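You operate a simulated robot arm through the tools that you are given. There is no shell and no other tool. Be economical: measure what you need, move in short steps, check, and stop when the job is done.

The job below is to be done with a simulated two-armed robot. You get a single attempt, and the scene is never put back.

TASK
Fetch the white rag from the top of the blue cabinet and set it on the front of the left bench. Close the left drawer. Push the upper bench drawer shut. Take the white cup and leave it on the front of the left bench. Put the black cup on the top of the blue cabinet. Put the small carton that says "packers" from the far end of the back board on the front of the right bench and the small carton labelled "caps" on the top of the yellow table. Turn the pressure dial to 4 bar. Put the thick packer from the far end of the back board on the low shelf of the brown bench. Stack the short profile labelled "P3" from the far end of the back board on top of the short profile marked "T2". Put the 70 mm silver block from the end table of the right bench on the top of the brown bench and the 50 mm silver block on the middle of the wide table. Open the blue drawer, fetch the small filter box from the end table of the right bench and set it in the tray of the blue drawer, then shut the drawer. Do these in any order. Set down upright: white cup, black cup, small filter box.

The check looks at the end state, three seconds after you hand in, the way a careful person would. Anything else that was tipped, shoved, dropped, spilled or broken makes it a failure. A push-on lid holds only when it is set on centred and level and pressed home; a screw cap is set on level and turned clockwise until tight.

THE ROBOT
Two 6-joint arms with two-finger parallel grippers on one trunk, on a base that drives. Base frame: it is fixed to the floor where the robot stands at the start and does not move with it; the origin is under the middle of the robot, x ahead of it, y to its left, z up. Units: m, degrees, N and s.
The left shoulder is at the start at [-0.077, 0.177, 0.832], the right one opposite. With the tool pointing down near the work surface each hand reaches from about 0.1 to 0.72 m from the robot's upright axis, wherever it stands, measured 20 degrees to its own side. Places, roughly: black cup (10x6x7 cm) [-3, -0.1, 0.9]; blue drawer [0.5, 0.2, 0.7]; front of the left bench (180x22 cm) [-1.64, -1.7, 0.84]; front of the right bench (158x22 cm) [-1.64, 0.38, 0.84]; left drawer [0.2, -1, 0.7]; low shelf of the brown bench [0.5, -1.6, 0.2]; middle of the wide table (80x18 cm) [0.44, 1.96, 0.86]; pressure dial [-3, 2, 0.9]; rag [0.5, 0, 0.75]; short profile [-2.75, 2, 0.75]; silver block [-2, 2, 0.75]; small carton [-3, 1.5, 0.75]; small filter box [-1.75, 2, 0.75]; thick packer [-2.75, 2.25, 0.75]; top of the blue cabinet [0.6, 0.2, 0.9]; top of the brown bench [0.5, -1.6, 0.9]; top of the yellow table [-4.5, -0.2, 0.8]; tray of the blue drawer [0.6, 0.2, 0.7]; upper bench drawer [-1.5, -2.3, 0.3]; white cup (10x6x7 cm) [-3, -0.3, 0.9]. Payload 1.57 kg a hand.
Tool frame (each hand has its own): the origin (TCP) lies between the finger pads and is the grasp point; the fingertips stand 0.03 m ahead of it; z points along the fingers, y is the line along which they close. Largest opening 0.08 m; finger width 0.017, thickness 0.012; the body of the gripper, 0.04 by 0.082 m, starts 0.08 m behind the TCP.
Orientation is that of the tool frame in the base frame, as a unit quaternion [x, y, z, w]. With the fingers straight down and closing along the base's y, the tool's x points along the base's -x, its y along +y and its z along -z.

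THE INTERFACE
- The arms move only by the tool play_rows. It takes "left_motion", "right_motion" or both (then of equal length, played together; a hand with none holds still); each is a list of rows, each an object of numbers (a shift or turn left out is 0, a gripper value left out holds the last): "jaw": the gripper command, from -1 (shut) to 1 (fully open), values between in proportion; "x", "y", "z": the shift along the base's x, y, z in units of 200 mm (1.0 is 200 mm); "rx", "ry", "rz": the turn, a rotation vector about the base's x, y, z in units of 60 degrees (1.0 is 60 degrees). In form: [{"jaw": .., "x": .., "y": .., "z": .., "rx": .., "ry": .., "rz": ..}, ...]. A call has 1 to 12 rows; each row is the pose to reach, as a shift and turn from the pose commanded when the call began. A call with a number of a shift or a turn outside -1 to 1 is refused whole. Rows are played at 5 a second. More than 0.05 m and 8.6 degrees between two rows, or a gripper value outside its range, and nothing of the call is played. Where a pose cannot be reached the arm comes as near as it can. A force on the tool above 40 N (or 10 N above the force at the start of the call, whichever is more), or a blocked arm, ends the call early, and 0.2 s more pass. The fingers move at their own pace (about 0.072 m/s each) and stop on an object; they squeeze with about 39 N. The grip force told is the motor's: it shows also when the fingers shut on nothing. Time passes only in rows, and 0.2 s behind the last, so rows that repeat a pose let the fingers close. It gives the time, the measured TCP pose, the force on the tool (base axes), the opening and the grip force at its end, in the units of the frame above (readings bear some noise), with the torque about the TCP (base axes, N m) and any sound that the robot's microphone picked up, and new pictures: "views" is both (left out), scene, wrist or none (wrist: the cameras of the hands that moved).
- Cameras (640 x 400 px; columns grow to the right, rows downward): "scene" is now at [0.0051, -0.0432, 1.5358]; the picture's right is [-0.67, -0.74, 0.00], its down [-0.66, 0.60, -0.45] and it looks along [0.33, -0.30, -0.89] (base axes); focal length 214 px, centre (320, 200). "left" rides on the left gripper at [0.072, 0.007, -0.122] in its tool frame; the picture's right is [-0.09, 1.00, 0.00], its down [-0.84, -0.08, -0.54] and it looks along [-0.54, -0.05, 0.84] (tool axes); focal length 238 px, centre (320, 200). "right" rides on the right gripper at [0.072, -0.007, -0.122] in its tool frame; the picture's right is [0.09, 1.00, 0.00], its down [-0.84, 0.08, -0.54] and it looks along [-0.54, 0.05, 0.84] (tool axes); focal length 238 px, centre (320, 200). There is no depth. A picture from a camera that has moved, and an enlarged one, comes with that camera's place and axes in the base frame and with its lens.
- move_column(by): slides the trunk up (or, below 0, down) by that many m; the arms and the scene camera ride with it, the base frame stays. It gives what a move gives, with no picture.
- roll_base(legs): drives the robot by 1 to 6 legs, each [ahead, left, turn to the left] in m, m and degrees, along the robot's own axes; the way and the turn of a leg run together, so that a leg with both is an arc; at most 1.5 m and 180 degrees a leg. The arms and the cameras ride along, it lands a little off, and it stops where it bumps. It gives what a move gives, and a new picture of the scene camera.
- pan_tilt(pan, tilt): turns the head with the scene camera to pan (to the left, within 143 degrees either way) and tilt (down, from -29 to 69), counted from straight ahead of the robot. It gives what a move gives, and a new picture of the scene camera.
- zoom(camera, box): a new picture of the part [left, top, right, bottom] of that camera's present view, enlarged. The clock stands still meanwhile.
- hand_in(): hands the job in; it is judged then, once.

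Go step by step. Nothing tells you exact positions but the pictures and the camera data: compare them with the known pose of the tool, close in by small moves and look again before you grip or let go. The budget is 577 turns and 360 pictures, counting those below and the enlarged ones. Unless the task says otherwise, let go and move clear before handing in, and close with one line.

The tools are called after "Request:" by a JSON object that holds its "method" and its "body". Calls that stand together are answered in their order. play_rows: Moves the arms, as the interface text tells. Its arguments: {"type":"object","properties":{"left_motion":{"type":"array"},"right_motion":{"type":"array"},"views":{"type":"string","enum":["both","scene","wrist","none"]}},"required":[]} The other tools are called the same way: move_column (by) slides the trunk up or down; roll_base (legs) drives the base; pan_tilt (pan, tilt) turns the head that bears the scene camera; zoom (camera, box) takes an enlarged picture of a part of a camera's view; hand_in () hands the job in.

At the start:

```text
t: 0.0
left_tcp_pos: [0.5275, -0.0285, 1.0663]
left_tool_rot: [0.0, 1.0, 0.0, -0.001]
left_ft_force: [0.8, 0.4, 1.0]
left_moment: [-0.01, 0.0, 0.03]
left_width: 0.0799
left_grasp_force: 0.1
right_tcp_pos: [0.3065, -0.4507, 1.1399]
right_tool_rot: [-0.001, 1.0, 0.0, 0.0]
right_ft_force: [-0.1, -0.3, -0.6]
right_moment: [0.0, 0.03, -0.01]
right_width: 0.0799
right_grasp_force: 0.1
trunk travel left (down, up): [-0.275, 0.053]
robot x, y, heading: [0.0012, -0.0014, -0.0]
head pan, tilt: [-42.0, 63.3]
```

scene: 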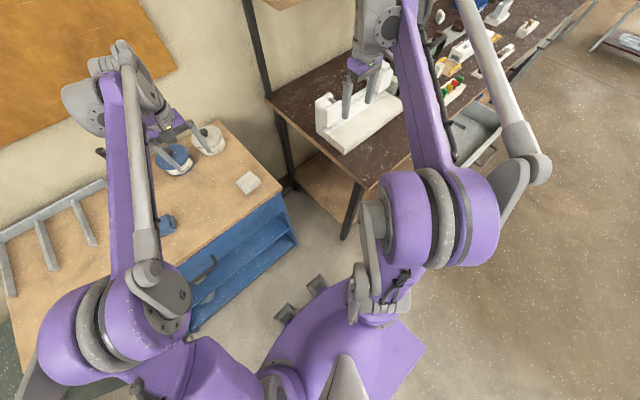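
right: 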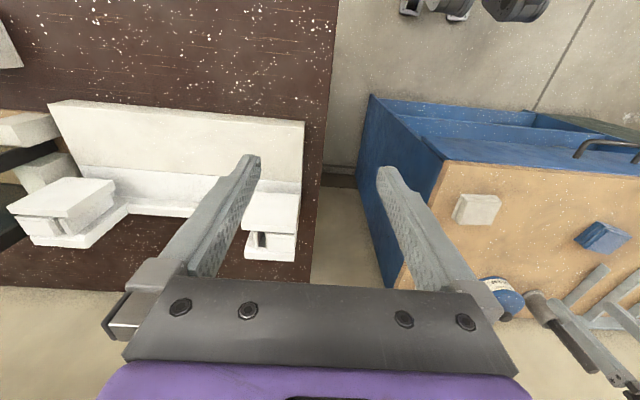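
left: 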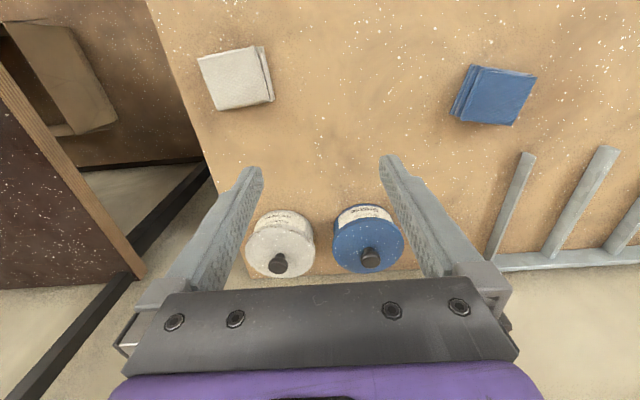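

I see the blue cabinet ahead with a white rag and a blue rag, and a brown bench to the right. I'll look around first with the head.

Request:
{"method": "pan_tilt", "body": {"pan": 0, "tilt": 45}}

Request:
{"method": "pan_tilt", "body": {"pan": -70, "tilt": 30}}

Request:
{"method": "pan_tilt", "body": {"pan": -140, "tilt": 20}}

Request:
{"method": "pan_tilt", "body": {"pan": 140, "tilt": 20}}

Request:
{"method": "pan_tilt", "body": {"pan": 70, "tilt": 25}}

```text
t: 1.1
left_tcp_pos: [0.5255, -0.0281, 1.0668]
left_tool_rot: [-0.001, 1.0, 0.001, 0.001]
left_ft_force: [0.4, -0.4, 0.2]
left_moment: [0.03, -0.01, -0.01]
left_width: 0.0801
left_grasp_force: 0.1
right_tcp_pos: [0.3068, -0.4503, 1.1392]
right_tool_rot: [-0.001, 1.0, 0.0, 0.0]
right_ft_force: [-0.3, -0.5, -0.1]
right_moment: [-0.02, 0.02, -0.01]
right_width: 0.0801
right_grasp_force: 0.1
trunk travel left (down, up): [-0.275, 0.053]
robot x, y, heading: [-0.0014, 0.0031, 0.2]
head pan, tilt: [0.0, 45.0]
camera scene: at [0.0398, -0.0013, 1.559], right [0.0, -1.0, 0.0], down [-0.71, 0.0, -0.71], along [0.71, 0.0, -0.71], focal length 214 px, centre (320, 200)
```

scene: 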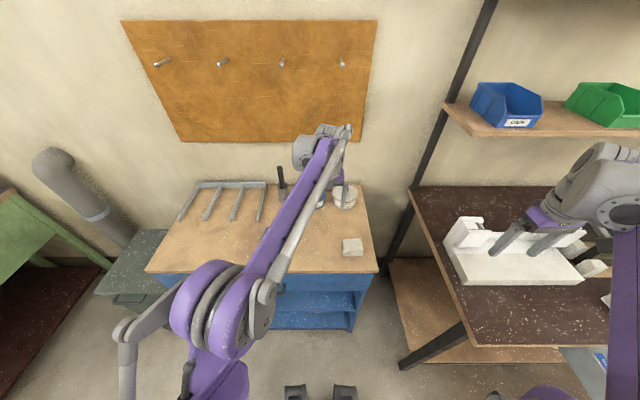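

```text
t: 2.5
left_tcp_pos: [0.5274, -0.0281, 1.067]
left_tool_rot: [0.0, 1.0, 0.0, 0.0]
left_ft_force: [-0.3, 0.5, -0.2]
left_moment: [0.0, 0.02, -0.02]
left_width: 0.0801
left_grasp_force: 0.1
right_tcp_pos: [0.3071, -0.4509, 1.1407]
right_tool_rot: [0.0, 1.0, 0.0, 0.0]
right_ft_force: [-0.5, 0.5, 0.3]
right_moment: [-0.02, 0.04, 0.0]
right_width: 0.0798
right_grasp_force: 0.1
trunk travel left (down, up): [-0.275, 0.053]
robot x, y, heading: [-0.0016, -0.0008, -0.0]
head pan, tilt: [-70.0, 30.0]
camera scene: at [-0.0106, -0.0862, 1.5816], right [-0.94, -0.34, 0.0], down [-0.17, 0.47, -0.87], along [0.3, -0.81, -0.5], focal length 214 px, centre (320, 200)
```

scene: 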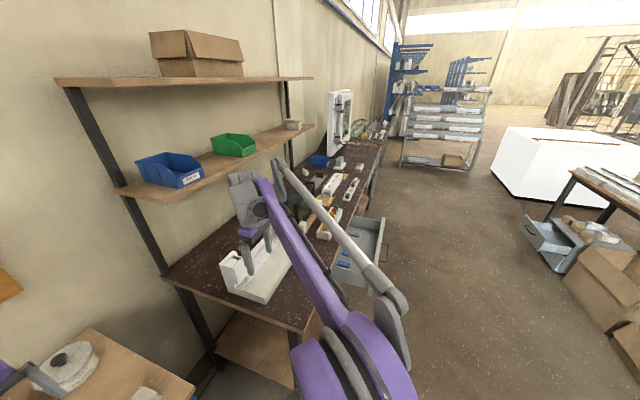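

```text
t: 3.9
left_tcp_pos: [0.5275, -0.0283, 1.0657]
left_tool_rot: [0.0, 1.0, 0.0, 0.0]
left_ft_force: [-0.7, -0.8, 0.3]
left_moment: [0.0, -0.01, 0.01]
left_width: 0.0797
left_grasp_force: 0.0
right_tcp_pos: [0.3068, -0.4492, 1.1395]
right_tool_rot: [0.0, 1.0, 0.0, 0.001]
right_ft_force: [-0.3, 0.0, -1.0]
right_moment: [0.0, 0.01, 0.01]
right_width: 0.08
right_grasp_force: 0.0
trunk travel left (down, up): [-0.275, 0.053]
robot x, y, heading: [-0.0003, -0.0022, 0.2]
head pan, tilt: [-140.0, 20.0]
camera scene: at [-0.1129, -0.0611, 1.5977], right [-0.64, 0.77, 0.0], down [0.26, 0.22, -0.94], along [-0.72, -0.6, -0.34], focal length 214 px, centre (320, 200)
```

scene: 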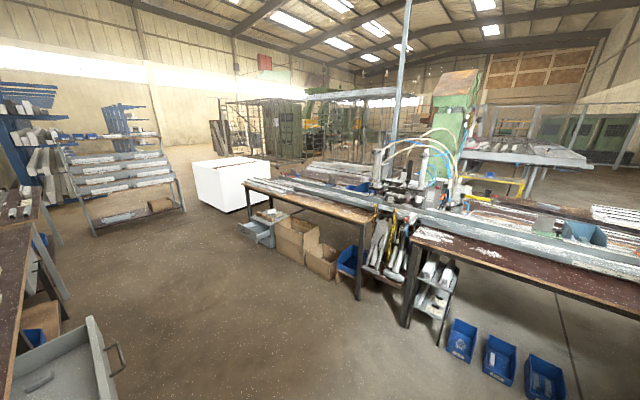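

```text
t: 7.8
left_tcp_pos: [0.5267, -0.028, 1.0662]
left_tool_rot: [0.0, 1.0, 0.0, 0.0]
left_ft_force: [0.6, -0.5, -0.3]
left_moment: [0.02, -0.03, 0.0]
left_width: 0.0798
left_grasp_force: 0.0
right_tcp_pos: [0.3081, -0.4504, 1.1389]
right_tool_rot: [0.0, 1.0, -0.001, 0.0]
right_ft_force: [0.9, -0.4, 0.3]
right_moment: [0.02, 0.0, -0.01]
right_width: 0.08
right_grasp_force: 0.0
trunk travel left (down, up): [-0.275, 0.053]
robot x, y, heading: [-0.0009, 0.0008, 0.2]
head pan, tilt: [140.0, 20.0]
camera scene: at [-0.1129, 0.0587, 1.5977], right [0.64, 0.77, 0.0], down [0.26, -0.22, -0.94], along [-0.72, 0.6, -0.34], focal length 214 px, centre (320, 200)
```

scene: 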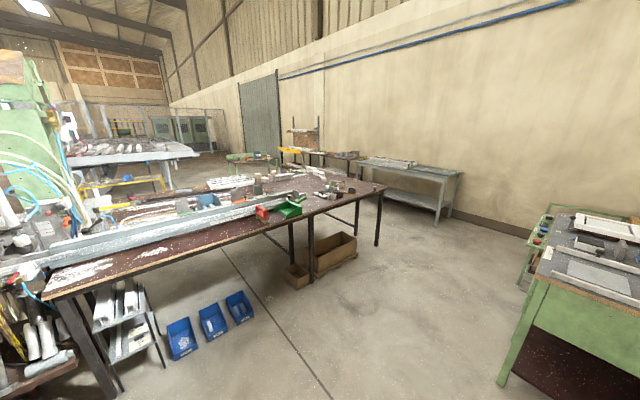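

```text
t: 9.2
left_tcp_pos: [0.527, -0.0282, 1.0669]
left_tool_rot: [0.0, 1.0, -0.001, -0.001]
left_ft_force: [0.4, -0.2, -0.8]
left_moment: [0.03, 0.01, -0.01]
left_width: 0.0802
left_grasp_force: 0.1
right_tcp_pos: [0.3074, -0.4507, 1.1397]
right_tool_rot: [0.0, 1.0, 0.0, 0.0]
right_ft_force: [0.0, 0.6, -0.9]
right_moment: [-0.03, -0.01, 0.0]
right_width: 0.0799
right_grasp_force: 0.0
trunk travel left (down, up): [-0.275, 0.053]
robot x, y, heading: [0.0034, 0.0039, -0.1]
head pan, tilt: [70.0, 25.0]
camera scene: at [-0.0101, 0.0854, 1.5896], right [0.94, -0.34, 0.0], down [-0.14, -0.4, -0.91], along [0.31, 0.85, -0.42], focal length 214 px, centre (320, 200)
```

scene: 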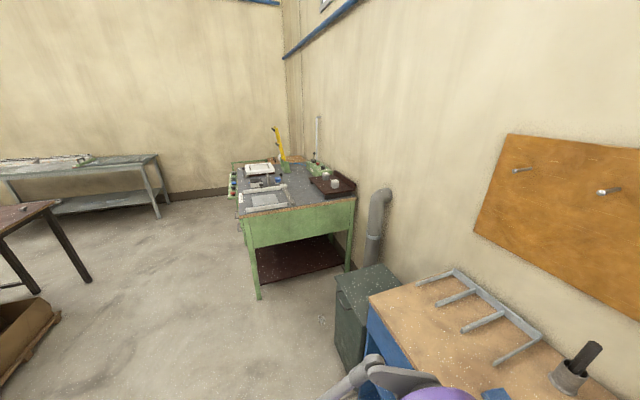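

The rag lies near (0.48, -0.12, 0.88) on the cabinet top. I'll zoom in to see its shape and edges.

Request:
{"method": "zoom", "body": {"camera": "left", "box": [160, 20, 320, 120]}}

Request:
{"method": "pan_tilt", "body": {"pan": 0, "tilt": 60}}

```text
4.00 times, centred on (240, 70) of left
camera zoom: at [0.4549, -0.0215, 1.1886], right [0.09, 1.0, 0.0], down [0.84, -0.08, 0.54], along [0.54, -0.05, -0.84], focal length 953 px, centre (640, 720)
```

zoom: 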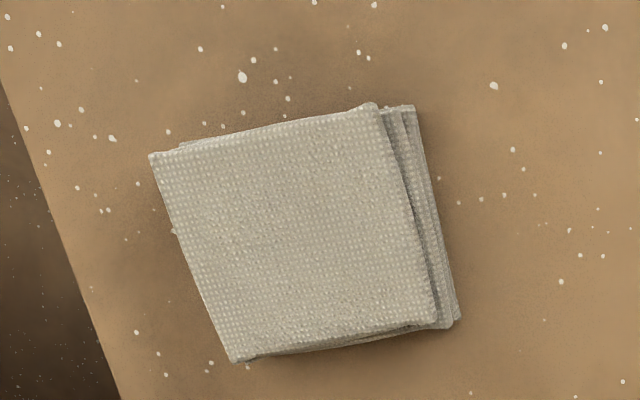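

```text
t: 10.6
left_tcp_pos: [0.5272, -0.0284, 1.0664]
left_tool_rot: [0.001, 1.0, 0.0, 0.001]
left_ft_force: [0.1, 0.2, -0.2]
left_moment: [0.03, 0.01, 0.04]
left_width: 0.0801
left_grasp_force: 0.2
right_tcp_pos: [0.3071, -0.4501, 1.1391]
right_tool_rot: [0.0, 1.0, 0.0, 0.0]
right_ft_force: [0.4, 0.7, 0.2]
right_moment: [0.0, -0.01, 0.0]
right_width: 0.08
right_grasp_force: 0.1
trunk travel left (down, up): [-0.275, 0.053]
robot x, y, heading: [-0.0011, -0.0021, -0.2]
head pan, tilt: [0.0, 60.0]
camera scene: at [0.0251, -0.0012, 1.5395], right [0.0, -1.0, 0.0], down [-0.87, 0.0, -0.5], along [0.5, 0.0, -0.87], focal length 214 px, centre (320, 200)
```

scene: 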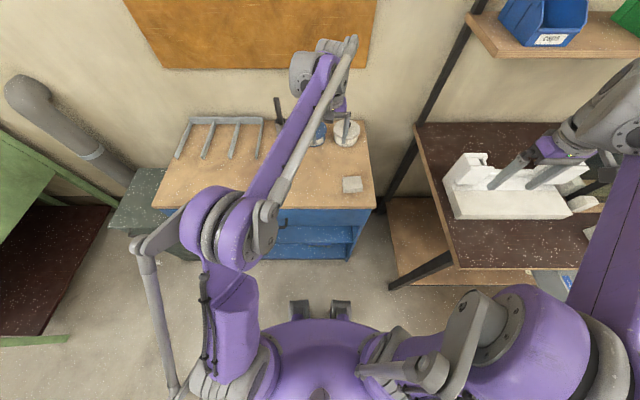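

The rag is ~5.5 cm along x and ~6-7 cm along y, centre ≈ (0.479,-0.117). I'll turn the left hand so it closes along x and hover over it.

Request:
{"method": "play_rows", "body": {"left_motion": [{"jaw": 1, "rz": -0.125, "x": -0.03, "y": -0.055}, {"rz": -0.25, "x": -0.06, "y": -0.11}, {"rz": -0.375, "x": -0.09, "y": -0.165}, {"rz": -0.5, "x": -0.12, "y": -0.22}, {"rz": -0.625, "x": -0.15, "y": -0.275}, {"rz": -0.75, "x": -0.18, "y": -0.33}, {"rz": -0.875, "x": -0.21, "y": -0.39}, {"rz": -1, "x": -0.245, "y": -0.445}], "views": "none"}}

Request:
{"method": "play_rows", "body": {"left_motion": [{"rz": -0.125, "z": -0.1}, {"rz": -0.25, "z": -0.2}, {"rz": -0.4, "z": -0.3}, {"rz": -0.4, "z": -0.35}], "views": "both"}}

```text
t: 12.4
left_tcp_pos: [0.4779, -0.1172, 1.0667]
left_tool_rot: [0.501, 0.865, 0.0, 0.0]
left_ft_force: [-0.4, -0.2, -0.3]
left_moment: [-0.01, 0.03, 0.01]
left_width: 0.0802
left_grasp_force: 0.1
right_tcp_pos: [0.3058, -0.4502, 1.1394]
right_tool_rot: [0.0, 1.0, 0.0, 0.0]
right_ft_force: [0.1, 0.0, 0.3]
right_moment: [-0.04, -0.01, -0.02]
right_width: 0.0801
right_grasp_force: 0.0
trunk travel left (down, up): [-0.275, 0.053]
robot x, y, heading: [0.0002, 0.001, -0.1]
head pan, tilt: [0.0, 60.0]
```

```text
refused: row 3 steps farther than a row can; nothing moved
```

I need smaller turns per row.

Request:
{"method": "play_rows", "body": {"left_motion": [{"rz": -0.13, "z": -0.1}, {"rz": -0.26, "z": -0.2}, {"rz": -0.4, "z": -0.3}, {"rz": -0.4, "z": -0.35}], "views": "both"}}

```text
t: 13.4
left_tcp_pos: [0.4772, -0.1171, 0.9963]
left_tool_rot: [0.67, 0.743, 0.0, 0.0]
left_ft_force: [0.3, 0.0, -0.6]
left_moment: [-0.01, 0.04, -0.02]
left_width: 0.0798
left_grasp_force: 0.1
right_tcp_pos: [0.3056, -0.4499, 1.1396]
right_tool_rot: [0.0, 1.0, 0.0, -0.001]
right_ft_force: [1.1, 0.2, 0.2]
right_moment: [0.01, 0.03, 0.04]
right_width: 0.0798
right_grasp_force: 0.0
trunk travel left (down, up): [-0.275, 0.053]
robot x, y, heading: [-0.0028, 0.0016, -0.2]
head pan, tilt: [0.0, 60.0]
camera scene: at [0.0251, -0.0012, 1.5395], right [0.0, -1.0, 0.0], down [-0.87, 0.0, -0.5], along [0.5, 0.0, -0.87], focal length 214 px, centre (320, 200)
camera left: at [0.4765, -0.0444, 1.1188], right [1.0, 0.01, 0.0], down [0.01, -0.84, 0.54], along [0.01, -0.54, -0.84], focal length 238 px, centre (320, 200)
```

scene: 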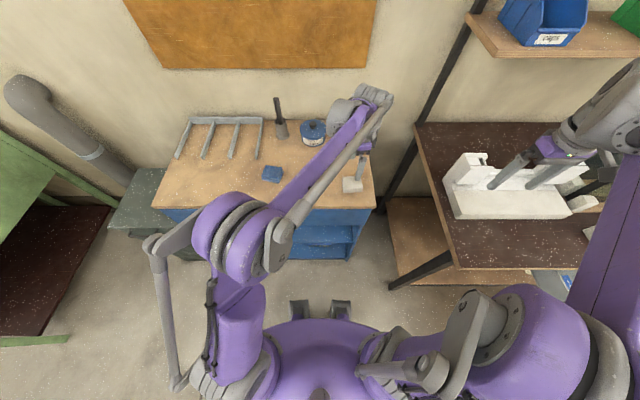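
left: 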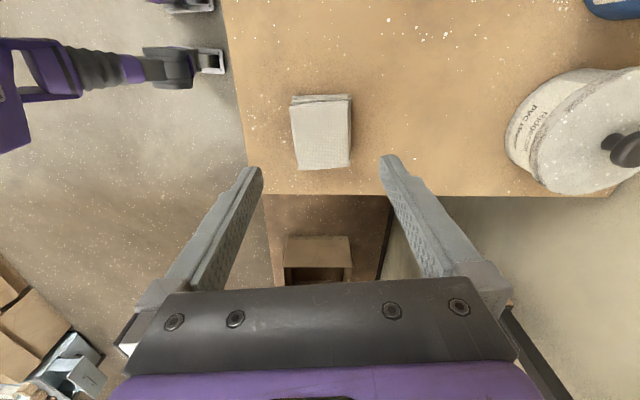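

Alignment over the rag looks good. Descend further and check.

Request:
{"method": "play_rows", "body": {"left_motion": [{"z": -0.1}, {"z": -0.2}, {"z": -0.28}, {"z": -0.33}], "views": "wrist"}}

```text
t: 14.4
left_tcp_pos: [0.4782, -0.1175, 0.9315]
left_tool_rot: [0.669, 0.743, 0.0, 0.0]
left_ft_force: [0.6, 0.1, -0.5]
left_moment: [-0.03, -0.01, 0.0]
left_width: 0.08
left_grasp_force: 0.1
right_tcp_pos: [0.3065, -0.4501, 1.1388]
right_tool_rot: [0.0, 1.0, 0.0, 0.0]
right_ft_force: [0.3, 0.2, -0.3]
right_moment: [0.01, 0.02, -0.02]
right_width: 0.0799
right_grasp_force: 0.0
trunk travel left (down, up): [-0.275, 0.053]
robot x, y, heading: [0.0021, -0.0006, -0.2]
head pan, tilt: [0.0, 60.0]
camera left: at [0.4769, -0.0445, 1.0529], right [1.0, 0.01, 0.0], down [0.01, -0.84, 0.54], along [0.01, -0.54, -0.84], focal length 238 px, centre (320, 200)
```

left: 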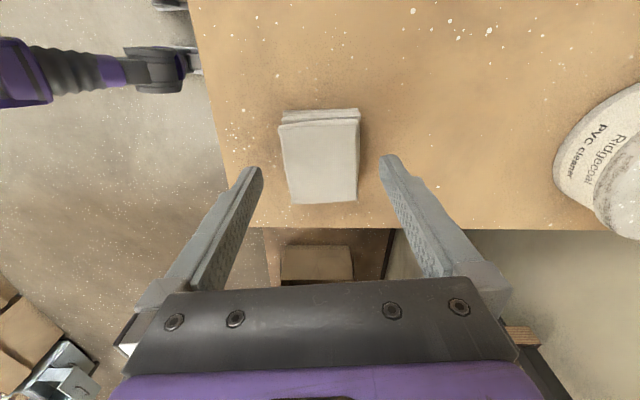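

Table top is about z 0.86; I'll descend until fingertips sit just above the table and grip.

Request:
{"method": "play_rows", "body": {"left_motion": [{"z": -0.08}, {"z": -0.14}, {"z": -0.175}, {"z": -0.175}], "views": "wrist"}}

```text
t: 15.4
left_tcp_pos: [0.4784, -0.1168, 0.895]
left_tool_rot: [0.67, 0.743, 0.0, 0.0]
left_ft_force: [0.0, 0.8, 0.5]
left_moment: [-0.01, 0.0, 0.02]
left_width: 0.08
left_grasp_force: 0.0
right_tcp_pos: [0.307, -0.4504, 1.1398]
right_tool_rot: [0.0, 1.0, -0.001, 0.0]
right_ft_force: [0.0, 0.1, -0.3]
right_moment: [0.0, 0.0, 0.01]
right_width: 0.08
right_grasp_force: 0.2
trunk travel left (down, up): [-0.275, 0.053]
robot x, y, heading: [-0.001, -0.002, -0.1]
head pan, tilt: [0.0, 60.0]
camera left: at [0.4774, -0.0447, 1.0174], right [1.0, 0.01, 0.0], down [0.01, -0.84, 0.54], along [0.01, -0.54, -0.84], focal length 238 px, centre (320, 200)
```

left: 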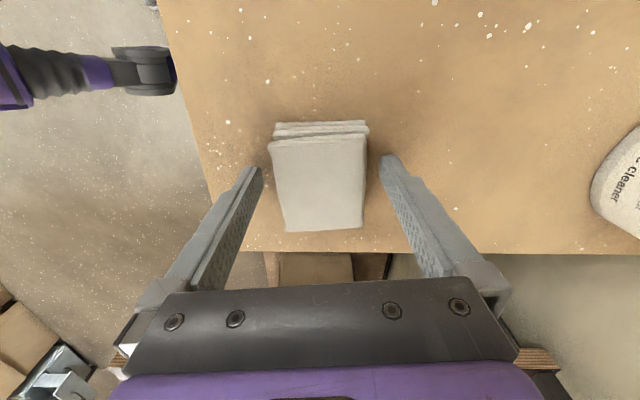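

Request:
{"method": "play_rows", "body": {"left_motion": [{"jaw": -1}, {"jaw": -1}, {"jaw": -1}, {"jaw": -1}], "views": "wrist"}}

```text
t: 16.4
left_tcp_pos: [0.4786, -0.1166, 0.8961]
left_tool_rot: [0.669, 0.743, 0.0, 0.0]
left_ft_force: [-0.3, 0.0, 0.0]
left_moment: [0.02, 0.01, -0.02]
left_width: 0.0571
left_grasp_force: 38.8
right_tcp_pos: [0.3073, -0.4498, 1.1397]
right_tool_rot: [0.0, 1.0, 0.0, 0.0]
right_ft_force: [-0.6, -0.4, -0.7]
right_moment: [0.03, 0.03, 0.0]
right_width: 0.0802
right_grasp_force: 0.1
trunk travel left (down, up): [-0.275, 0.053]
robot x, y, heading: [0.004, -0.0008, -0.2]
head pan, tilt: [0.0, 60.0]
camera left: at [0.4773, -0.0447, 1.0175], right [1.0, 0.01, 0.0], down [0.01, -0.84, 0.54], along [0.01, -0.54, -0.84], focal length 238 px, centre (320, 200)
```

left: 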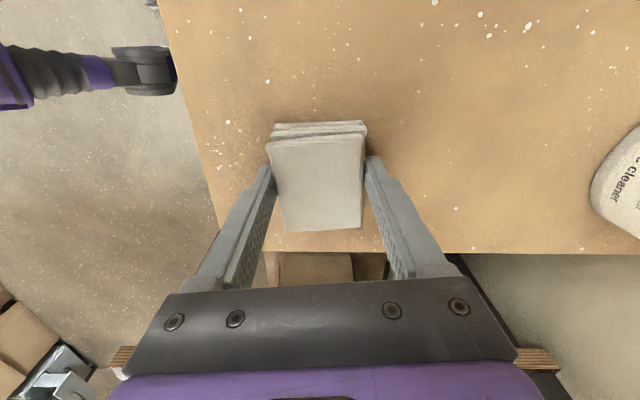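

Gripped at 57 mm. Lift and tuck in the left hand.

Request:
{"method": "play_rows", "body": {"left_motion": [{"z": 0.15}, {"z": 0.35}, {"z": 0.6}, {"z": 0.75, "x": -0.1, "y": 0.15}, {"z": 0.75, "x": -0.25, "y": 0.3}, {"z": 0.75, "x": -0.4, "y": 0.45}, {"z": 0.75, "x": -0.55, "y": 0.6}, {"z": 0.75, "x": -0.7, "y": 0.75}, {"z": 0.75, "x": -0.85, "y": 0.9}], "views": "none"}}

Request:
{"method": "pan_tilt", "body": {"pan": -55, "tilt": 45}}

```text
t: 18.4
left_tcp_pos: [0.3065, 0.0623, 1.0454]
left_tool_rot: [0.669, 0.743, -0.001, 0.001]
left_ft_force: [-0.6, 0.7, -0.1]
left_moment: [0.0, -0.03, 0.01]
left_width: 0.057
left_grasp_force: 39.8
right_tcp_pos: [0.3054, -0.4501, 1.1393]
right_tool_rot: [0.001, 1.0, -0.001, 0.001]
right_ft_force: [-1.1, 0.1, -0.5]
right_moment: [0.0, 0.0, 0.01]
right_width: 0.0799
right_grasp_force: 0.1
trunk travel left (down, up): [-0.275, 0.053]
robot x, y, heading: [-0.0022, 0.0001, 0.2]
head pan, tilt: [0.0, 60.0]
```

```text
t: 19.6
left_tcp_pos: [0.3085, 0.062, 1.0452]
left_tool_rot: [0.669, 0.743, 0.0, 0.0]
left_ft_force: [-0.1, -0.8, -0.8]
left_moment: [-0.02, 0.0, 0.0]
left_width: 0.0568
left_grasp_force: 39.1
right_tcp_pos: [0.3064, -0.4495, 1.1393]
right_tool_rot: [0.0, 1.0, 0.0, 0.0]
right_ft_force: [0.3, -0.2, -1.0]
right_moment: [0.0, 0.02, 0.0]
right_width: 0.0799
right_grasp_force: 0.0
trunk travel left (down, up): [-0.275, 0.053]
robot x, y, heading: [0.0003, 0.0022, -0.0]
head pan, tilt: [-55.0, 45.0]
camera scene: at [0.0052, -0.0678, 1.559], right [-0.82, -0.57, 0.0], down [-0.41, 0.58, -0.71], along [0.41, -0.58, -0.71], focal length 214 px, centre (320, 200)
```

scene: 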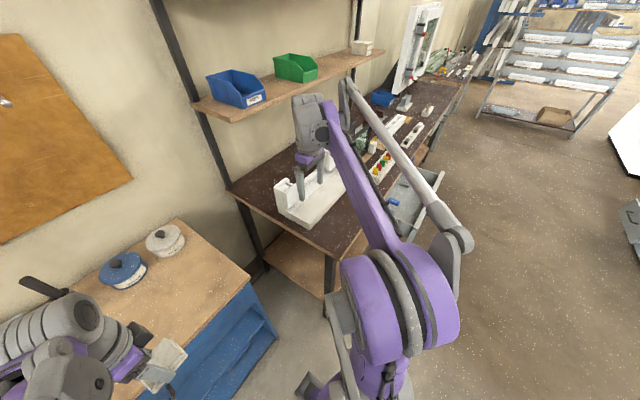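

Rag is held. Retract the right arm, then drive back and right to face the open drawer.

Request:
{"method": "play_rows", "body": {"right_motion": [{"x": -0.1, "y": 0.1, "jaw": -1}, {"x": -0.25, "y": 0.2}, {"x": -0.4, "y": 0.3}, {"x": -0.55, "y": 0.4}, {"x": -0.6, "y": 0.45}], "views": "none"}}

Request:
{"method": "pan_tilt", "body": {"pan": -50, "tilt": 40}}

Request:
{"method": "roll_base", "body": {"legs": [[-0.7, 0, 0], [0, -0.8, 0]]}}

```text
t: 20.8
left_tcp_pos: [0.3083, 0.063, 1.0451]
left_tool_rot: [0.669, 0.743, 0.0, -0.001]
left_ft_force: [-0.4, -0.4, -0.5]
left_moment: [-0.01, 0.0, 0.03]
left_width: 0.0566
left_grasp_force: 39.1
right_tcp_pos: [0.1852, -0.3591, 1.1394]
right_tool_rot: [0.001, 1.0, 0.0, -0.001]
right_ft_force: [-0.2, 0.6, -0.5]
right_moment: [0.02, 0.0, 0.01]
right_width: 0.0001
right_grasp_force: 20.9
trunk travel left (down, up): [-0.275, 0.053]
robot x, y, heading: [0.0018, 0.0017, -0.0]
head pan, tilt: [-55.0, 45.0]
```

```text
t: 21.5
left_tcp_pos: [0.3094, 0.0625, 1.0449]
left_tool_rot: [0.669, 0.743, 0.0, 0.0]
left_ft_force: [0.6, 0.0, 0.0]
left_moment: [0.0, 0.01, -0.01]
left_width: 0.0569
left_grasp_force: 38.9
right_tcp_pos: [0.1872, -0.36, 1.1383]
right_tool_rot: [-0.001, 1.0, 0.0, 0.0]
right_ft_force: [0.4, 0.1, -0.4]
right_moment: [0.02, -0.03, -0.02]
right_width: 0.0001
right_grasp_force: 21.3
trunk travel left (down, up): [-0.275, 0.053]
robot x, y, heading: [0.0013, -0.0012, -0.2]
head pan, tilt: [-50.0, 40.0]
camera scene: at [0.0131, -0.0664, 1.5662], right [-0.77, -0.64, 0.0], down [-0.41, 0.49, -0.77], along [0.49, -0.59, -0.64], focal length 214 px, centre (320, 200)
```

scene: 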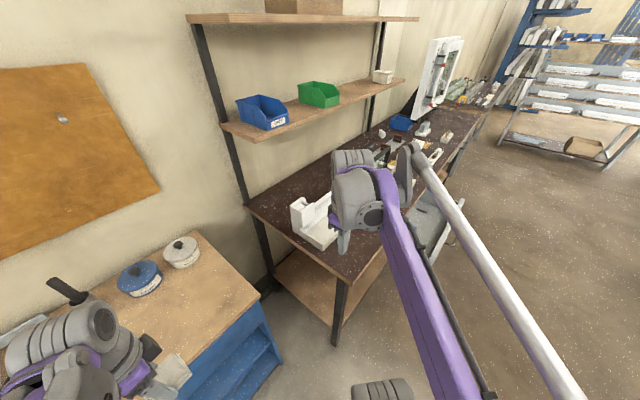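

```text
t: 32.3
left_tcp_pos: [-0.3894, -0.7357, 1.0444]
left_tool_rot: [0.667, 0.745, 0.0, 0.0]
left_ft_force: [-0.1, 0.2, -0.4]
left_moment: [0.0, -0.01, 0.0]
left_width: 0.0568
left_grasp_force: 39.2
right_tcp_pos: [-0.5094, -1.1594, 1.1391]
right_tool_rot: [-0.003, 1.0, -0.001, 0.0]
right_ft_force: [-1.0, 0.5, -0.2]
right_moment: [0.0, -0.03, -0.03]
right_width: 0.0
right_grasp_force: 21.6
trunk travel left (down, up): [-0.275, 0.053]
robot x, y, heading: [-0.6934, -0.7986, 0.4]
head pan, tilt: [-50.0, 40.0]
camera scene: at [-0.6839, -0.8665, 1.5662], right [-0.76, -0.65, 0.0], down [-0.42, 0.49, -0.77], along [0.5, -0.58, -0.64], focal length 214 px, centre (320, 200)
```

scene: 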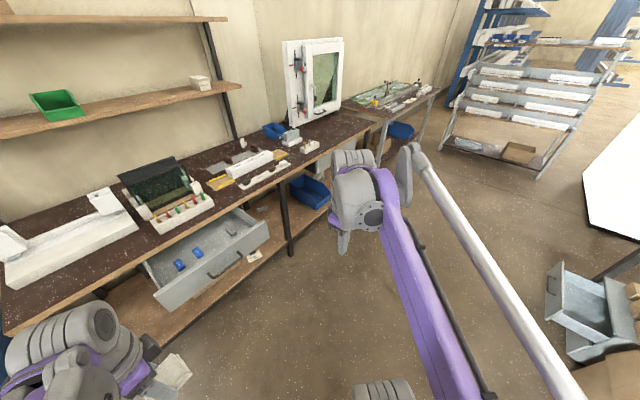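

The open drawer spans y≈-0.75…-1.28 with its front at x≈0.03, z top ≈0.75. Drive closer and bring the closed right hand in front of it.

Request:
{"method": "roll_base", "body": {"legs": [[0.2, -0.02, -0.4]]}}

Request:
{"method": "play_rows", "body": {"right_motion": [{"y": 0.2, "z": -0.1}, {"y": 0.4, "z": -0.2}, {"y": 0.6, "z": -0.3}, {"y": 0.75, "z": -0.4}, {"y": 0.75, "z": -0.55}, {"y": 0.75, "z": -0.7}, {"y": 0.75, "z": -0.85}, {"y": 0.75, "z": -1}], "views": "both"}}

```text
t: 33.9
left_tcp_pos: [-0.1887, -0.7582, 1.0446]
left_tool_rot: [0.671, 0.742, 0.0, -0.001]
left_ft_force: [-0.2, -0.3, -0.4]
left_moment: [0.0, 0.02, 0.02]
left_width: 0.0566
left_grasp_force: 38.8
right_tcp_pos: [-0.3119, -1.1814, 1.1387]
right_tool_rot: [0.002, 1.0, 0.0, 0.0]
right_ft_force: [0.6, 0.7, 0.2]
right_moment: [0.01, 0.03, -0.02]
right_width: 0.0
right_grasp_force: 20.7
trunk travel left (down, up): [-0.275, 0.053]
robot x, y, heading: [-0.4995, -0.8172, -0.2]
head pan, tilt: [-50.0, 40.0]
camera scene: at [-0.4849, -0.886, 1.5662], right [-0.77, -0.64, 0.0], down [-0.41, 0.49, -0.77], along [0.49, -0.59, -0.64], focal length 214 px, centre (320, 200)
```

scene: 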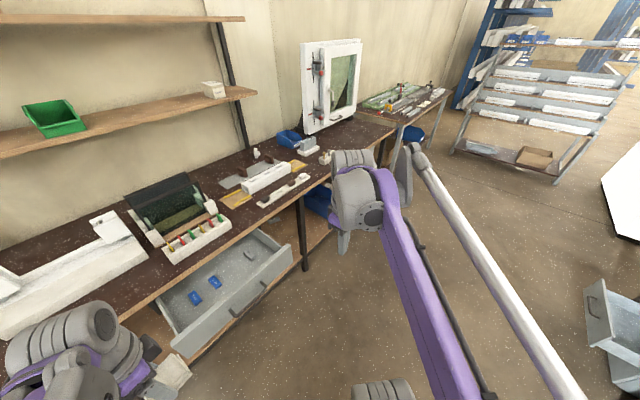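

```text
t: 35.7
left_tcp_pos: [-0.1877, -0.7582, 1.0456]
left_tool_rot: [0.671, 0.742, 0.0, 0.0]
left_ft_force: [-0.6, -0.1, -0.3]
left_moment: [-0.03, 0.0, 0.0]
left_width: 0.0568
left_grasp_force: 38.8
right_tcp_pos: [-0.3126, -1.0303, 0.9372]
right_tool_rot: [0.002, 1.0, 0.0, 0.0]
right_ft_force: [0.0, 0.2, 1.0]
right_moment: [0.0, -0.01, 0.01]
right_width: 0.0
right_grasp_force: 21.5
trunk travel left (down, up): [-0.275, 0.053]
robot x, y, heading: [-0.5002, -0.8204, -0.2]
head pan, tilt: [-50.0, 40.0]
camera scene: at [-0.4846, -0.8862, 1.5663], right [-0.77, -0.64, 0.0], down [-0.41, 0.49, -0.77], along [0.49, -0.59, -0.64], focal length 214 px, centre (320, 200)
camera right: at [-0.3836, -1.0366, 1.0596], right [-0.09, 1.0, 0.0], down [0.84, 0.07, 0.54], along [0.54, 0.05, -0.84], focal length 238 px, centre (320, 200)
```

scene: 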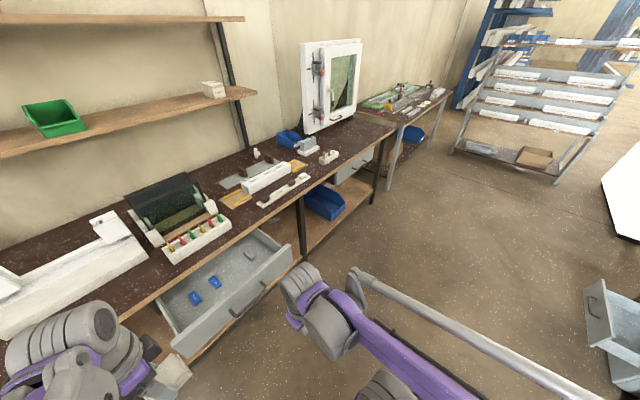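
right: 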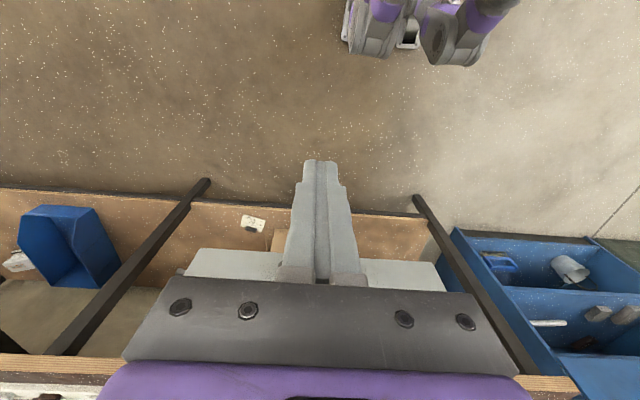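

Lower the closed hand to z≈0.74 in front of the drawer face.

Request:
{"method": "play_rows", "body": {"right_motion": [{"z": -0.2}, {"z": -0.4}, {"z": -0.6}, {"z": -0.8}, {"z": -0.98}, {"z": -0.98, "x": 0.2}, {"z": -0.98, "x": 0.4}, {"z": -0.98, "x": 0.6}, {"z": -0.98, "x": 0.8}], "views": "both"}}

```text
t: 37.7
left_tcp_pos: [-0.1879, -0.7591, 1.0445]
left_tool_rot: [0.67, 0.742, 0.0, 0.0]
left_ft_force: [1.2, 0.5, -1.0]
left_moment: [-0.01, -0.01, 0.01]
left_width: 0.0567
left_grasp_force: 39.2
right_tcp_pos: [-0.1529, -1.0307, 0.7437]
right_tool_rot: [0.003, 1.0, 0.0, 0.0]
right_ft_force: [-0.1, -0.4, -0.2]
right_moment: [-0.02, 0.02, 0.0]
right_width: 0.0001
right_grasp_force: 21.5
right hand out of reach, approached as far as the arm can: row 5, 6
trunk travel left (down, up): [-0.275, 0.053]
robot x, y, heading: [-0.4955, -0.8194, 0.0]
head pan, tilt: [-50.0, 40.0]
camera scene: at [-0.4838, -0.8861, 1.5663], right [-0.77, -0.64, 0.0], down [-0.41, 0.49, -0.77], along [0.49, -0.59, -0.64], focal length 214 px, centre (320, 200)
camera right: at [-0.2233, -1.0371, 0.8642], right [-0.09, 1.0, 0.0], down [0.84, 0.08, 0.54], along [0.54, 0.05, -0.84], focal length 238 px, centre (320, 200)
```

scene: 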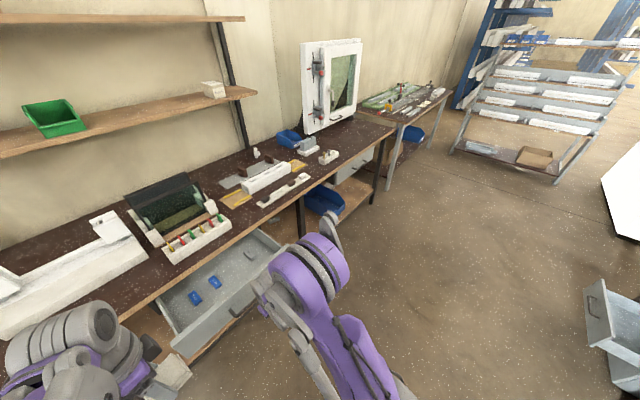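
right: 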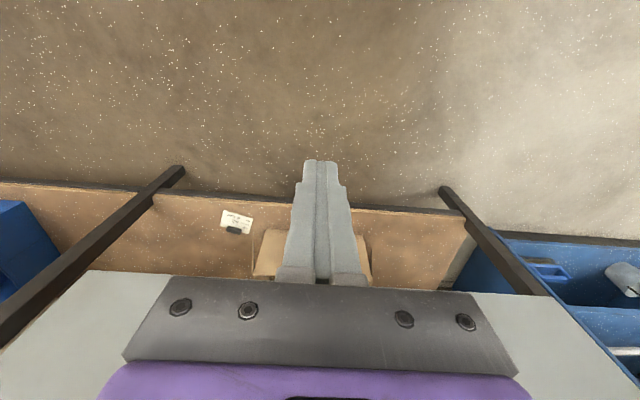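

I'll tilt the hand 45° forward so the fingertips, not the gripper body, do the pushing under the bench edge.

Request:
{"method": "play_rows", "body": {"right_motion": [{"ry": -0.125}, {"ry": -0.25}, {"ry": -0.375}, {"ry": -0.5}, {"ry": -0.625}, {"ry": -0.75}, {"ry": -0.75}], "views": "wrist"}}

```text
t: 39.3
left_tcp_pos: [-0.1893, -0.7574, 1.0448]
left_tool_rot: [0.67, 0.742, 0.0, 0.0]
left_ft_force: [0.1, 0.4, -0.1]
left_moment: [-0.01, 0.0, -0.01]
left_width: 0.0567
left_grasp_force: 39.4
right_tcp_pos: [-0.115, -1.0338, 0.8125]
right_tool_rot: [0.002, 0.924, 0.001, 0.383]
right_ft_force: [-0.6, -0.2, -0.4]
right_moment: [0.01, -0.02, 0.01]
right_width: 0.0
right_grasp_force: 21.7
right hand out of reach, approached as far as the arm can: row 4, 5, 6, 7
trunk travel left (down, up): [-0.275, 0.053]
robot x, y, heading: [-0.4982, -0.8165, -0.2]
head pan, tilt: [-50.0, 40.0]
camera right: at [-0.2514, -1.0403, 0.8472], right [-0.06, 1.0, -0.06], down [0.21, 0.07, 0.98], along [0.98, 0.05, -0.21], focal length 238 px, centre (320, 200)
```

right: 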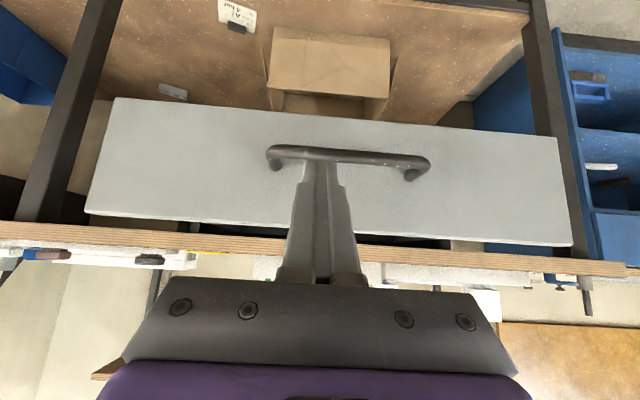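

The panel face is clear: z 0.675–0.82, handle at z≈0.74, centre y≈-1.0. Push with the tips above the handle.

Request:
{"method": "play_rows", "body": {"right_motion": [{"z": 0.3, "x": 0.2, "y": 0.05}, {"z": 0.28, "x": 0.35, "y": 0.1}, {"z": 0.28, "x": 0.5, "y": 0.14}, {"z": 0.28, "x": 0.65, "y": 0.14}, {"z": 0.28, "x": 0.8, "y": 0.14}, {"z": 0.28, "x": 0.9, "y": 0.14}, {"z": 0.28, "x": 1.0, "y": 0.14}], "views": "wrist"}}

```text
refused: row 1 steps farther than a row can; nothing moved
```

Request:
{"method": "play_rows", "body": {"right_motion": [{"z": 0.15, "x": 0.1, "y": 0.05}, {"z": 0.28, "x": 0.2, "y": 0.1}, {"z": 0.28, "x": 0.35, "y": 0.14}, {"z": 0.28, "x": 0.5, "y": 0.14}, {"z": 0.28, "x": 0.6, "y": 0.14}, {"z": 0.28, "x": 0.7, "y": 0.14}, {"z": 0.28, "x": 0.8, "y": 0.14}, {"z": 0.28, "x": 0.9, "y": 0.14}, {"z": 0.28, "x": 1.0, "y": 0.14}], "views": "wrist"}}

```text
t: 41.3
left_tcp_pos: [-0.1889, -0.7581, 1.0455]
left_tool_rot: [0.67, 0.742, 0.0, 0.0]
left_ft_force: [-0.5, -0.9, -1.2]
left_moment: [-0.02, -0.02, -0.01]
left_width: 0.0568
left_grasp_force: 39.2
right_tcp_pos: [0.0864, -1.0052, 0.8681]
right_tool_rot: [0.001, 0.924, 0.001, 0.383]
right_ft_force: [-0.3, 0.0, -0.8]
right_moment: [-0.03, -0.04, -0.03]
right_width: 0.0001
right_grasp_force: 20.7
trunk travel left (down, up): [-0.275, 0.053]
robot x, y, heading: [-0.4958, -0.8201, -0.3]
head pan, tilt: [-50.0, 40.0]
camera right: at [-0.0497, -1.0127, 0.9023], right [-0.06, 1.0, -0.06], down [0.21, 0.07, 0.98], along [0.98, 0.05, -0.21], focal length 238 px, centre (320, 200)
```

right: 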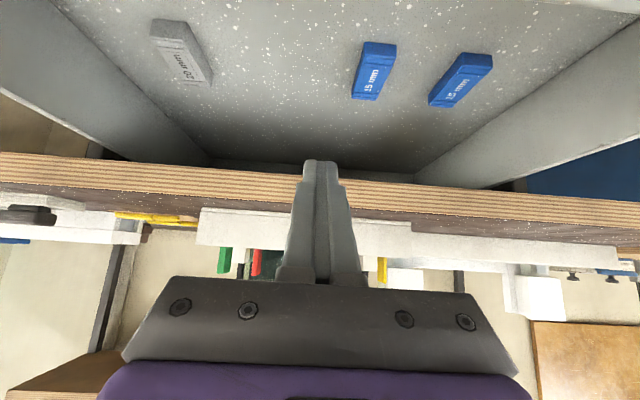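

The hand passed over the panel (no contact). Back out, lower, and push again at z≈0.79.

Request:
{"method": "play_rows", "body": {"right_motion": [{"x": -0.2}, {"x": -0.4}, {"x": -0.6}, {"x": -0.8}, {"x": -0.85}, {"x": -0.85, "z": -0.15}, {"x": -0.85, "z": -0.3}, {"x": -0.85, "z": -0.35}], "views": "wrist"}}

```text
t: 43.1
left_tcp_pos: [-0.189, -0.7576, 1.0453]
left_tool_rot: [0.67, 0.742, 0.001, -0.001]
left_ft_force: [-0.2, 0.8, -0.5]
left_moment: [0.0, -0.01, -0.01]
left_width: 0.0568
left_grasp_force: 39.3
right_tcp_pos: [-0.085, -1.0074, 0.7983]
right_tool_rot: [0.002, 0.924, 0.001, 0.382]
right_ft_force: [-0.5, -0.1, -0.5]
right_moment: [0.0, -0.01, -0.03]
right_width: 0.0001
right_grasp_force: 21.0
trunk travel left (down, up): [-0.275, 0.053]
robot x, y, heading: [-0.4982, -0.8184, -0.3]
head pan, tilt: [-50.0, 40.0]
camera right: at [-0.2213, -1.0132, 0.832], right [-0.06, 1.0, -0.06], down [0.21, 0.07, 0.98], along [0.98, 0.05, -0.21], focal length 238 px, centre (320, 200)
```

right: 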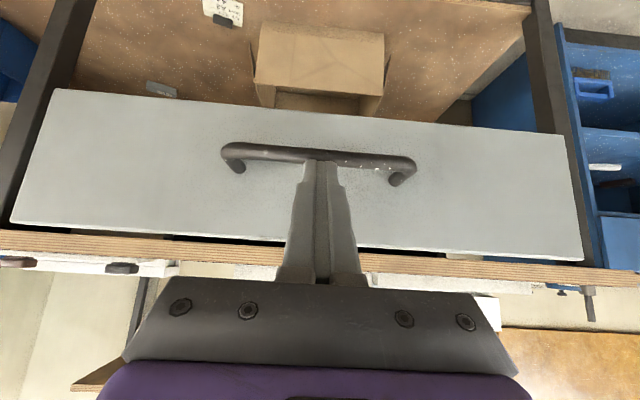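

Request:
{"method": "play_rows", "body": {"right_motion": [{"x": 0.1}, {"x": 0.2}, {"x": 0.3}, {"x": 0.4}, {"x": 0.5}, {"x": 0.6}, {"x": 0.7}, {"x": 0.8}], "views": "wrist"}}

```text
t: 44.9
left_tcp_pos: [-0.189, -0.7583, 1.045]
left_tool_rot: [0.67, 0.742, 0.0, 0.0]
left_ft_force: [0.2, 0.8, -0.8]
left_moment: [0.02, 0.0, -0.02]
left_width: 0.0569
left_grasp_force: 38.8
right_tcp_pos: [0.0769, -1.0068, 0.7985]
right_tool_rot: [0.001, 0.924, 0.001, 0.383]
right_ft_force: [-0.2, 0.4, -0.4]
right_moment: [-0.03, -0.01, -0.02]
right_width: 0.0
right_grasp_force: 21.6
trunk travel left (down, up): [-0.275, 0.053]
robot x, y, heading: [-0.4984, -0.821, -0.1]
head pan, tilt: [-50.0, 40.0]
camera right: at [-0.0605, -1.0125, 0.8326], right [-0.06, 1.0, -0.06], down [0.21, 0.07, 0.98], along [0.98, 0.05, -0.21], focal length 238 px, centre (320, 200)
```

right: 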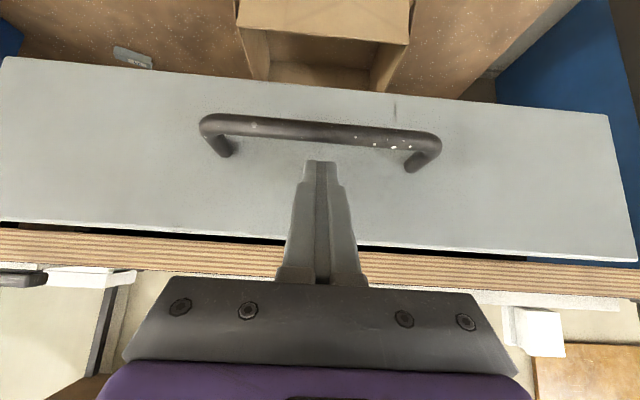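

The drawer is moving with the tips. Keep pushing.

Request:
{"method": "play_rows", "body": {"right_motion": [{"x": 0.08}, {"x": 0.16}, {"x": 0.24}, {"x": 0.32}, {"x": 0.4}, {"x": 0.48}], "views": "both"}}

```text
t: 46.2
left_tcp_pos: [-0.1893, -0.7591, 1.0457]
left_tool_rot: [0.67, 0.742, 0.0, -0.001]
left_ft_force: [0.2, 0.1, -0.2]
left_moment: [0.04, 0.03, 0.0]
left_width: 0.0568
left_grasp_force: 38.8
right_tcp_pos: [0.1548, -1.006, 0.7978]
right_tool_rot: [0.002, 0.926, 0.001, 0.378]
right_ft_force: [-12.9, 0.3, 4.7]
right_moment: [-0.02, 0.17, 0.01]
right_width: 0.0
right_grasp_force: 21.0
trunk travel left (down, up): [-0.275, 0.053]
robot x, y, heading: [-0.4976, -0.8194, -0.5]
head pan, tilt: [-50.0, 40.0]
stopped in row 6 (right hand): the force on the tool passed its limit at 52 N (the readings are from after the stop); the commanded pose is now the measured one
camera scene: at [-0.4859, -0.886, 1.5663], right [-0.77, -0.64, 0.0], down [-0.41, 0.49, -0.77], along [0.49, -0.59, -0.64], focal length 214 px, centre (320, 200)
camera right: at [0.0181, -1.0129, 0.8329], right [-0.06, 1.0, -0.06], down [0.22, 0.07, 0.97], along [0.97, 0.05, -0.22], focal length 238 px, centre (320, 200)
```

scene: 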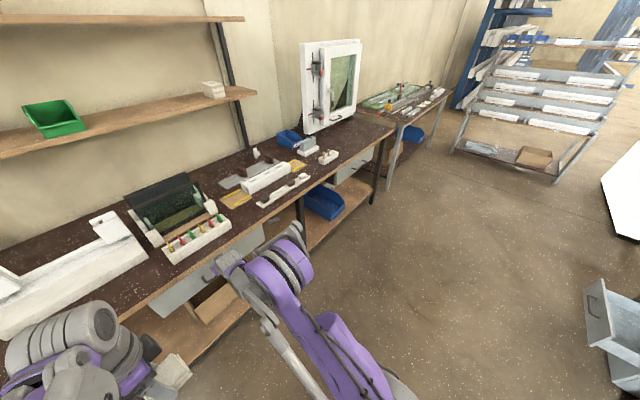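
right: 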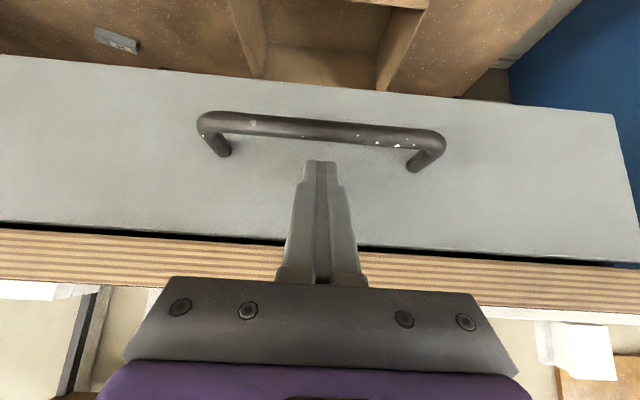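

Drawer hit its end stop and is flush with the bench. Retract and tuck the right hand, then drive to face the left bench.

Request:
{"method": "play_rows", "body": {"right_motion": [{"x": -0.2}, {"x": -0.4}, {"x": -0.6}, {"x": -0.8, "z": 0.1}, {"x": -0.95, "z": 0.3, "ry": 0.13}, {"x": -0.95, "z": 0.5, "ry": 0.26}, {"x": -0.95, "z": 0.7, "ry": 0.39}, {"x": -0.95, "z": 0.9, "ry": 0.52}, {"x": -0.95, "z": 1.0, "ry": 0.64}, {"x": -0.95, "z": 1.0, "ry": 0.76}], "views": "none"}}

Request:
{"method": "play_rows", "body": {"right_motion": [{"x": -0.2, "y": -0.1, "z": 0.15}, {"x": -0.4, "y": -0.2, "z": 0.3}, {"x": -0.6, "y": -0.3, "z": 0.4}, {"x": -0.75, "y": -0.4, "z": 0.5}], "views": "none"}}

Request:
{"method": "pan_tilt", "body": {"pan": 0, "tilt": 40}}

Request:
{"method": "roll_base", "body": {"legs": [[-0.35, -0.3, 0], [0, 0, -90], [0.6, 0, 0], [0, 0, -90]]}}

```text
t: 48.4
left_tcp_pos: [-0.1879, -0.7589, 1.0453]
left_tool_rot: [0.67, 0.742, 0.0, 0.0]
left_ft_force: [0.9, -0.4, -0.4]
left_moment: [0.0, -0.01, 0.05]
left_width: 0.0568
left_grasp_force: 39.3
right_tcp_pos: [-0.0346, -1.0065, 0.9964]
right_tool_rot: [0.002, 1.0, 0.001, -0.011]
right_ft_force: [-0.5, -0.6, 0.0]
right_moment: [-0.03, -0.01, -0.01]
right_width: 0.0001
right_grasp_force: 21.2
trunk travel left (down, up): [-0.275, 0.053]
robot x, y, heading: [-0.5014, -0.8254, -0.2]
head pan, tilt: [-50.0, 40.0]
```

```text
refused: row 1 steps farther than a row can; nothing moved
```

```text
t: 49.6
left_tcp_pos: [-0.1888, -0.7586, 1.0446]
left_tool_rot: [0.671, 0.742, 0.001, 0.001]
left_ft_force: [0.1, 0.1, -0.5]
left_moment: [0.01, 0.0, -0.02]
left_width: 0.0569
left_grasp_force: 39.2
right_tcp_pos: [-0.0337, -1.0073, 0.9978]
right_tool_rot: [0.001, 1.0, 0.0, -0.01]
right_ft_force: [-0.8, -0.4, -0.1]
right_moment: [0.04, 0.0, 0.03]
right_width: 0.0
right_grasp_force: 21.0
trunk travel left (down, up): [-0.275, 0.053]
robot x, y, heading: [-0.4988, -0.8187, -0.2]
head pan, tilt: [0.0, 40.0]
camera scene: at [-0.4545, -0.8211, 1.5662], right [0.0, -1.0, 0.0], down [-0.64, 0.0, -0.77], along [0.77, 0.0, -0.64], focal length 214 px, centre (320, 200)
```

scene: 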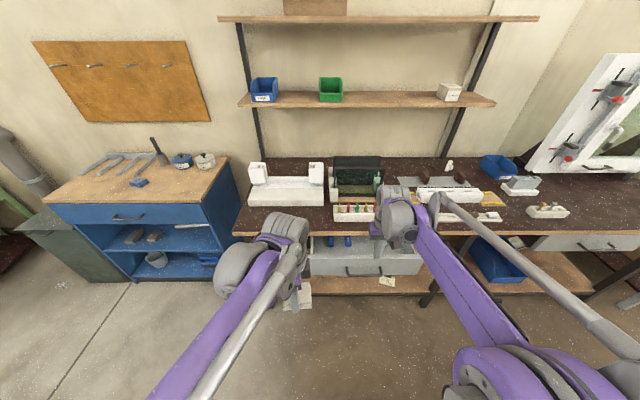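

```text
t: 63.5
left_tcp_pos: [-1.1595, -1.7765, 1.047]
left_tool_rot: [0.737, -0.676, 0.0, 0.0]
left_ft_force: [-0.7, -0.5, -0.2]
left_moment: [-0.01, -0.02, 0.04]
left_width: 0.0567
left_grasp_force: 39.6
right_tcp_pos: [-1.3108, -1.5263, 0.9964]
right_tool_rot: [1.0, -0.009, 0.01, 0.001]
right_ft_force: [0.1, 0.7, -0.3]
right_moment: [0.01, -0.03, 0.0]
right_width: 0.0
right_grasp_force: 21.1
trunk travel left (down, up): [-0.275, 0.053]
robot x, y, heading: [-0.8496, -1.7197, 179.0]
head pan, tilt: [0.0, 40.0]
camera scene: at [-0.8945, -1.7212, 1.5662], right [0.02, 1.0, 0.0], down [0.64, -0.01, -0.77], along [-0.77, 0.01, -0.64], focal length 214 px, centre (320, 200)
```

scene: 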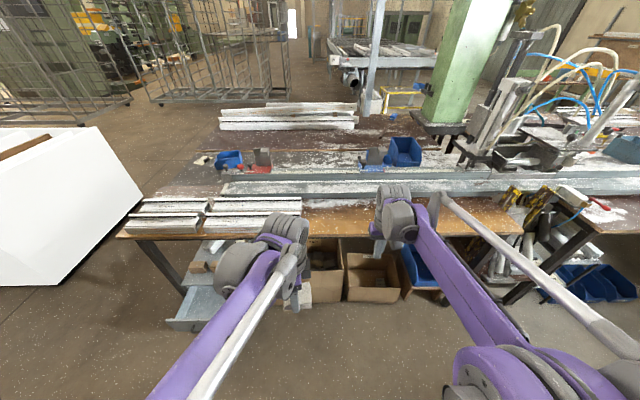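

The free front strip of the left bench is right ahead; the open grey drawer is under its left end. Zoom for detail.

Request:
{"method": "zoom", "body": {"camera": "scene", "box": [100, 180, 340, 330]}}

Request:
{"method": "zoom", "body": {"camera": "scene", "box": [280, 130, 560, 305]}}

```text
2.67 times, centred on (220, 255) of scene
camera zoom: at [-0.8945, -1.7212, 1.5662], right [0.02, 1.0, 0.0], down [0.64, -0.01, -0.77], along [-0.77, 0.01, -0.64], focal length 572 px, centre (587, 53)
```

zoom: 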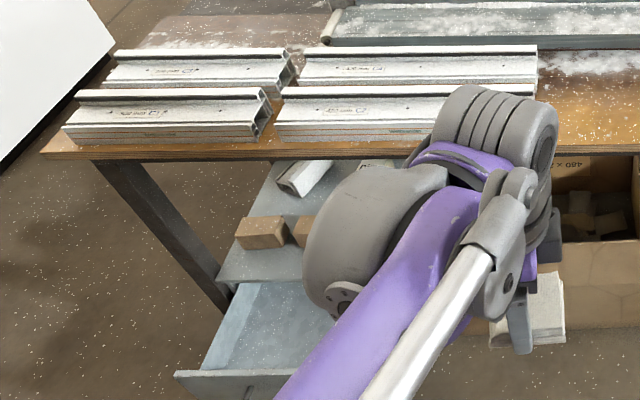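

```text
2.29 times, centred on (420, 218) of scene
camera zoom: at [-0.8945, -1.7212, 1.5662], right [0.02, 1.0, 0.0], down [0.64, -0.01, -0.77], along [-0.77, 0.01, -0.64], focal length 490 px, centre (91, 160)
```

zoom: 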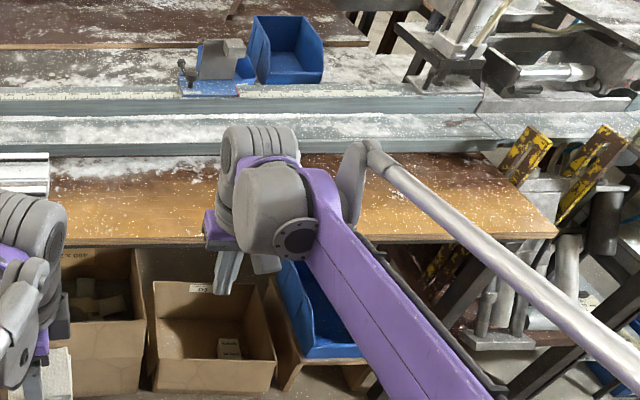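

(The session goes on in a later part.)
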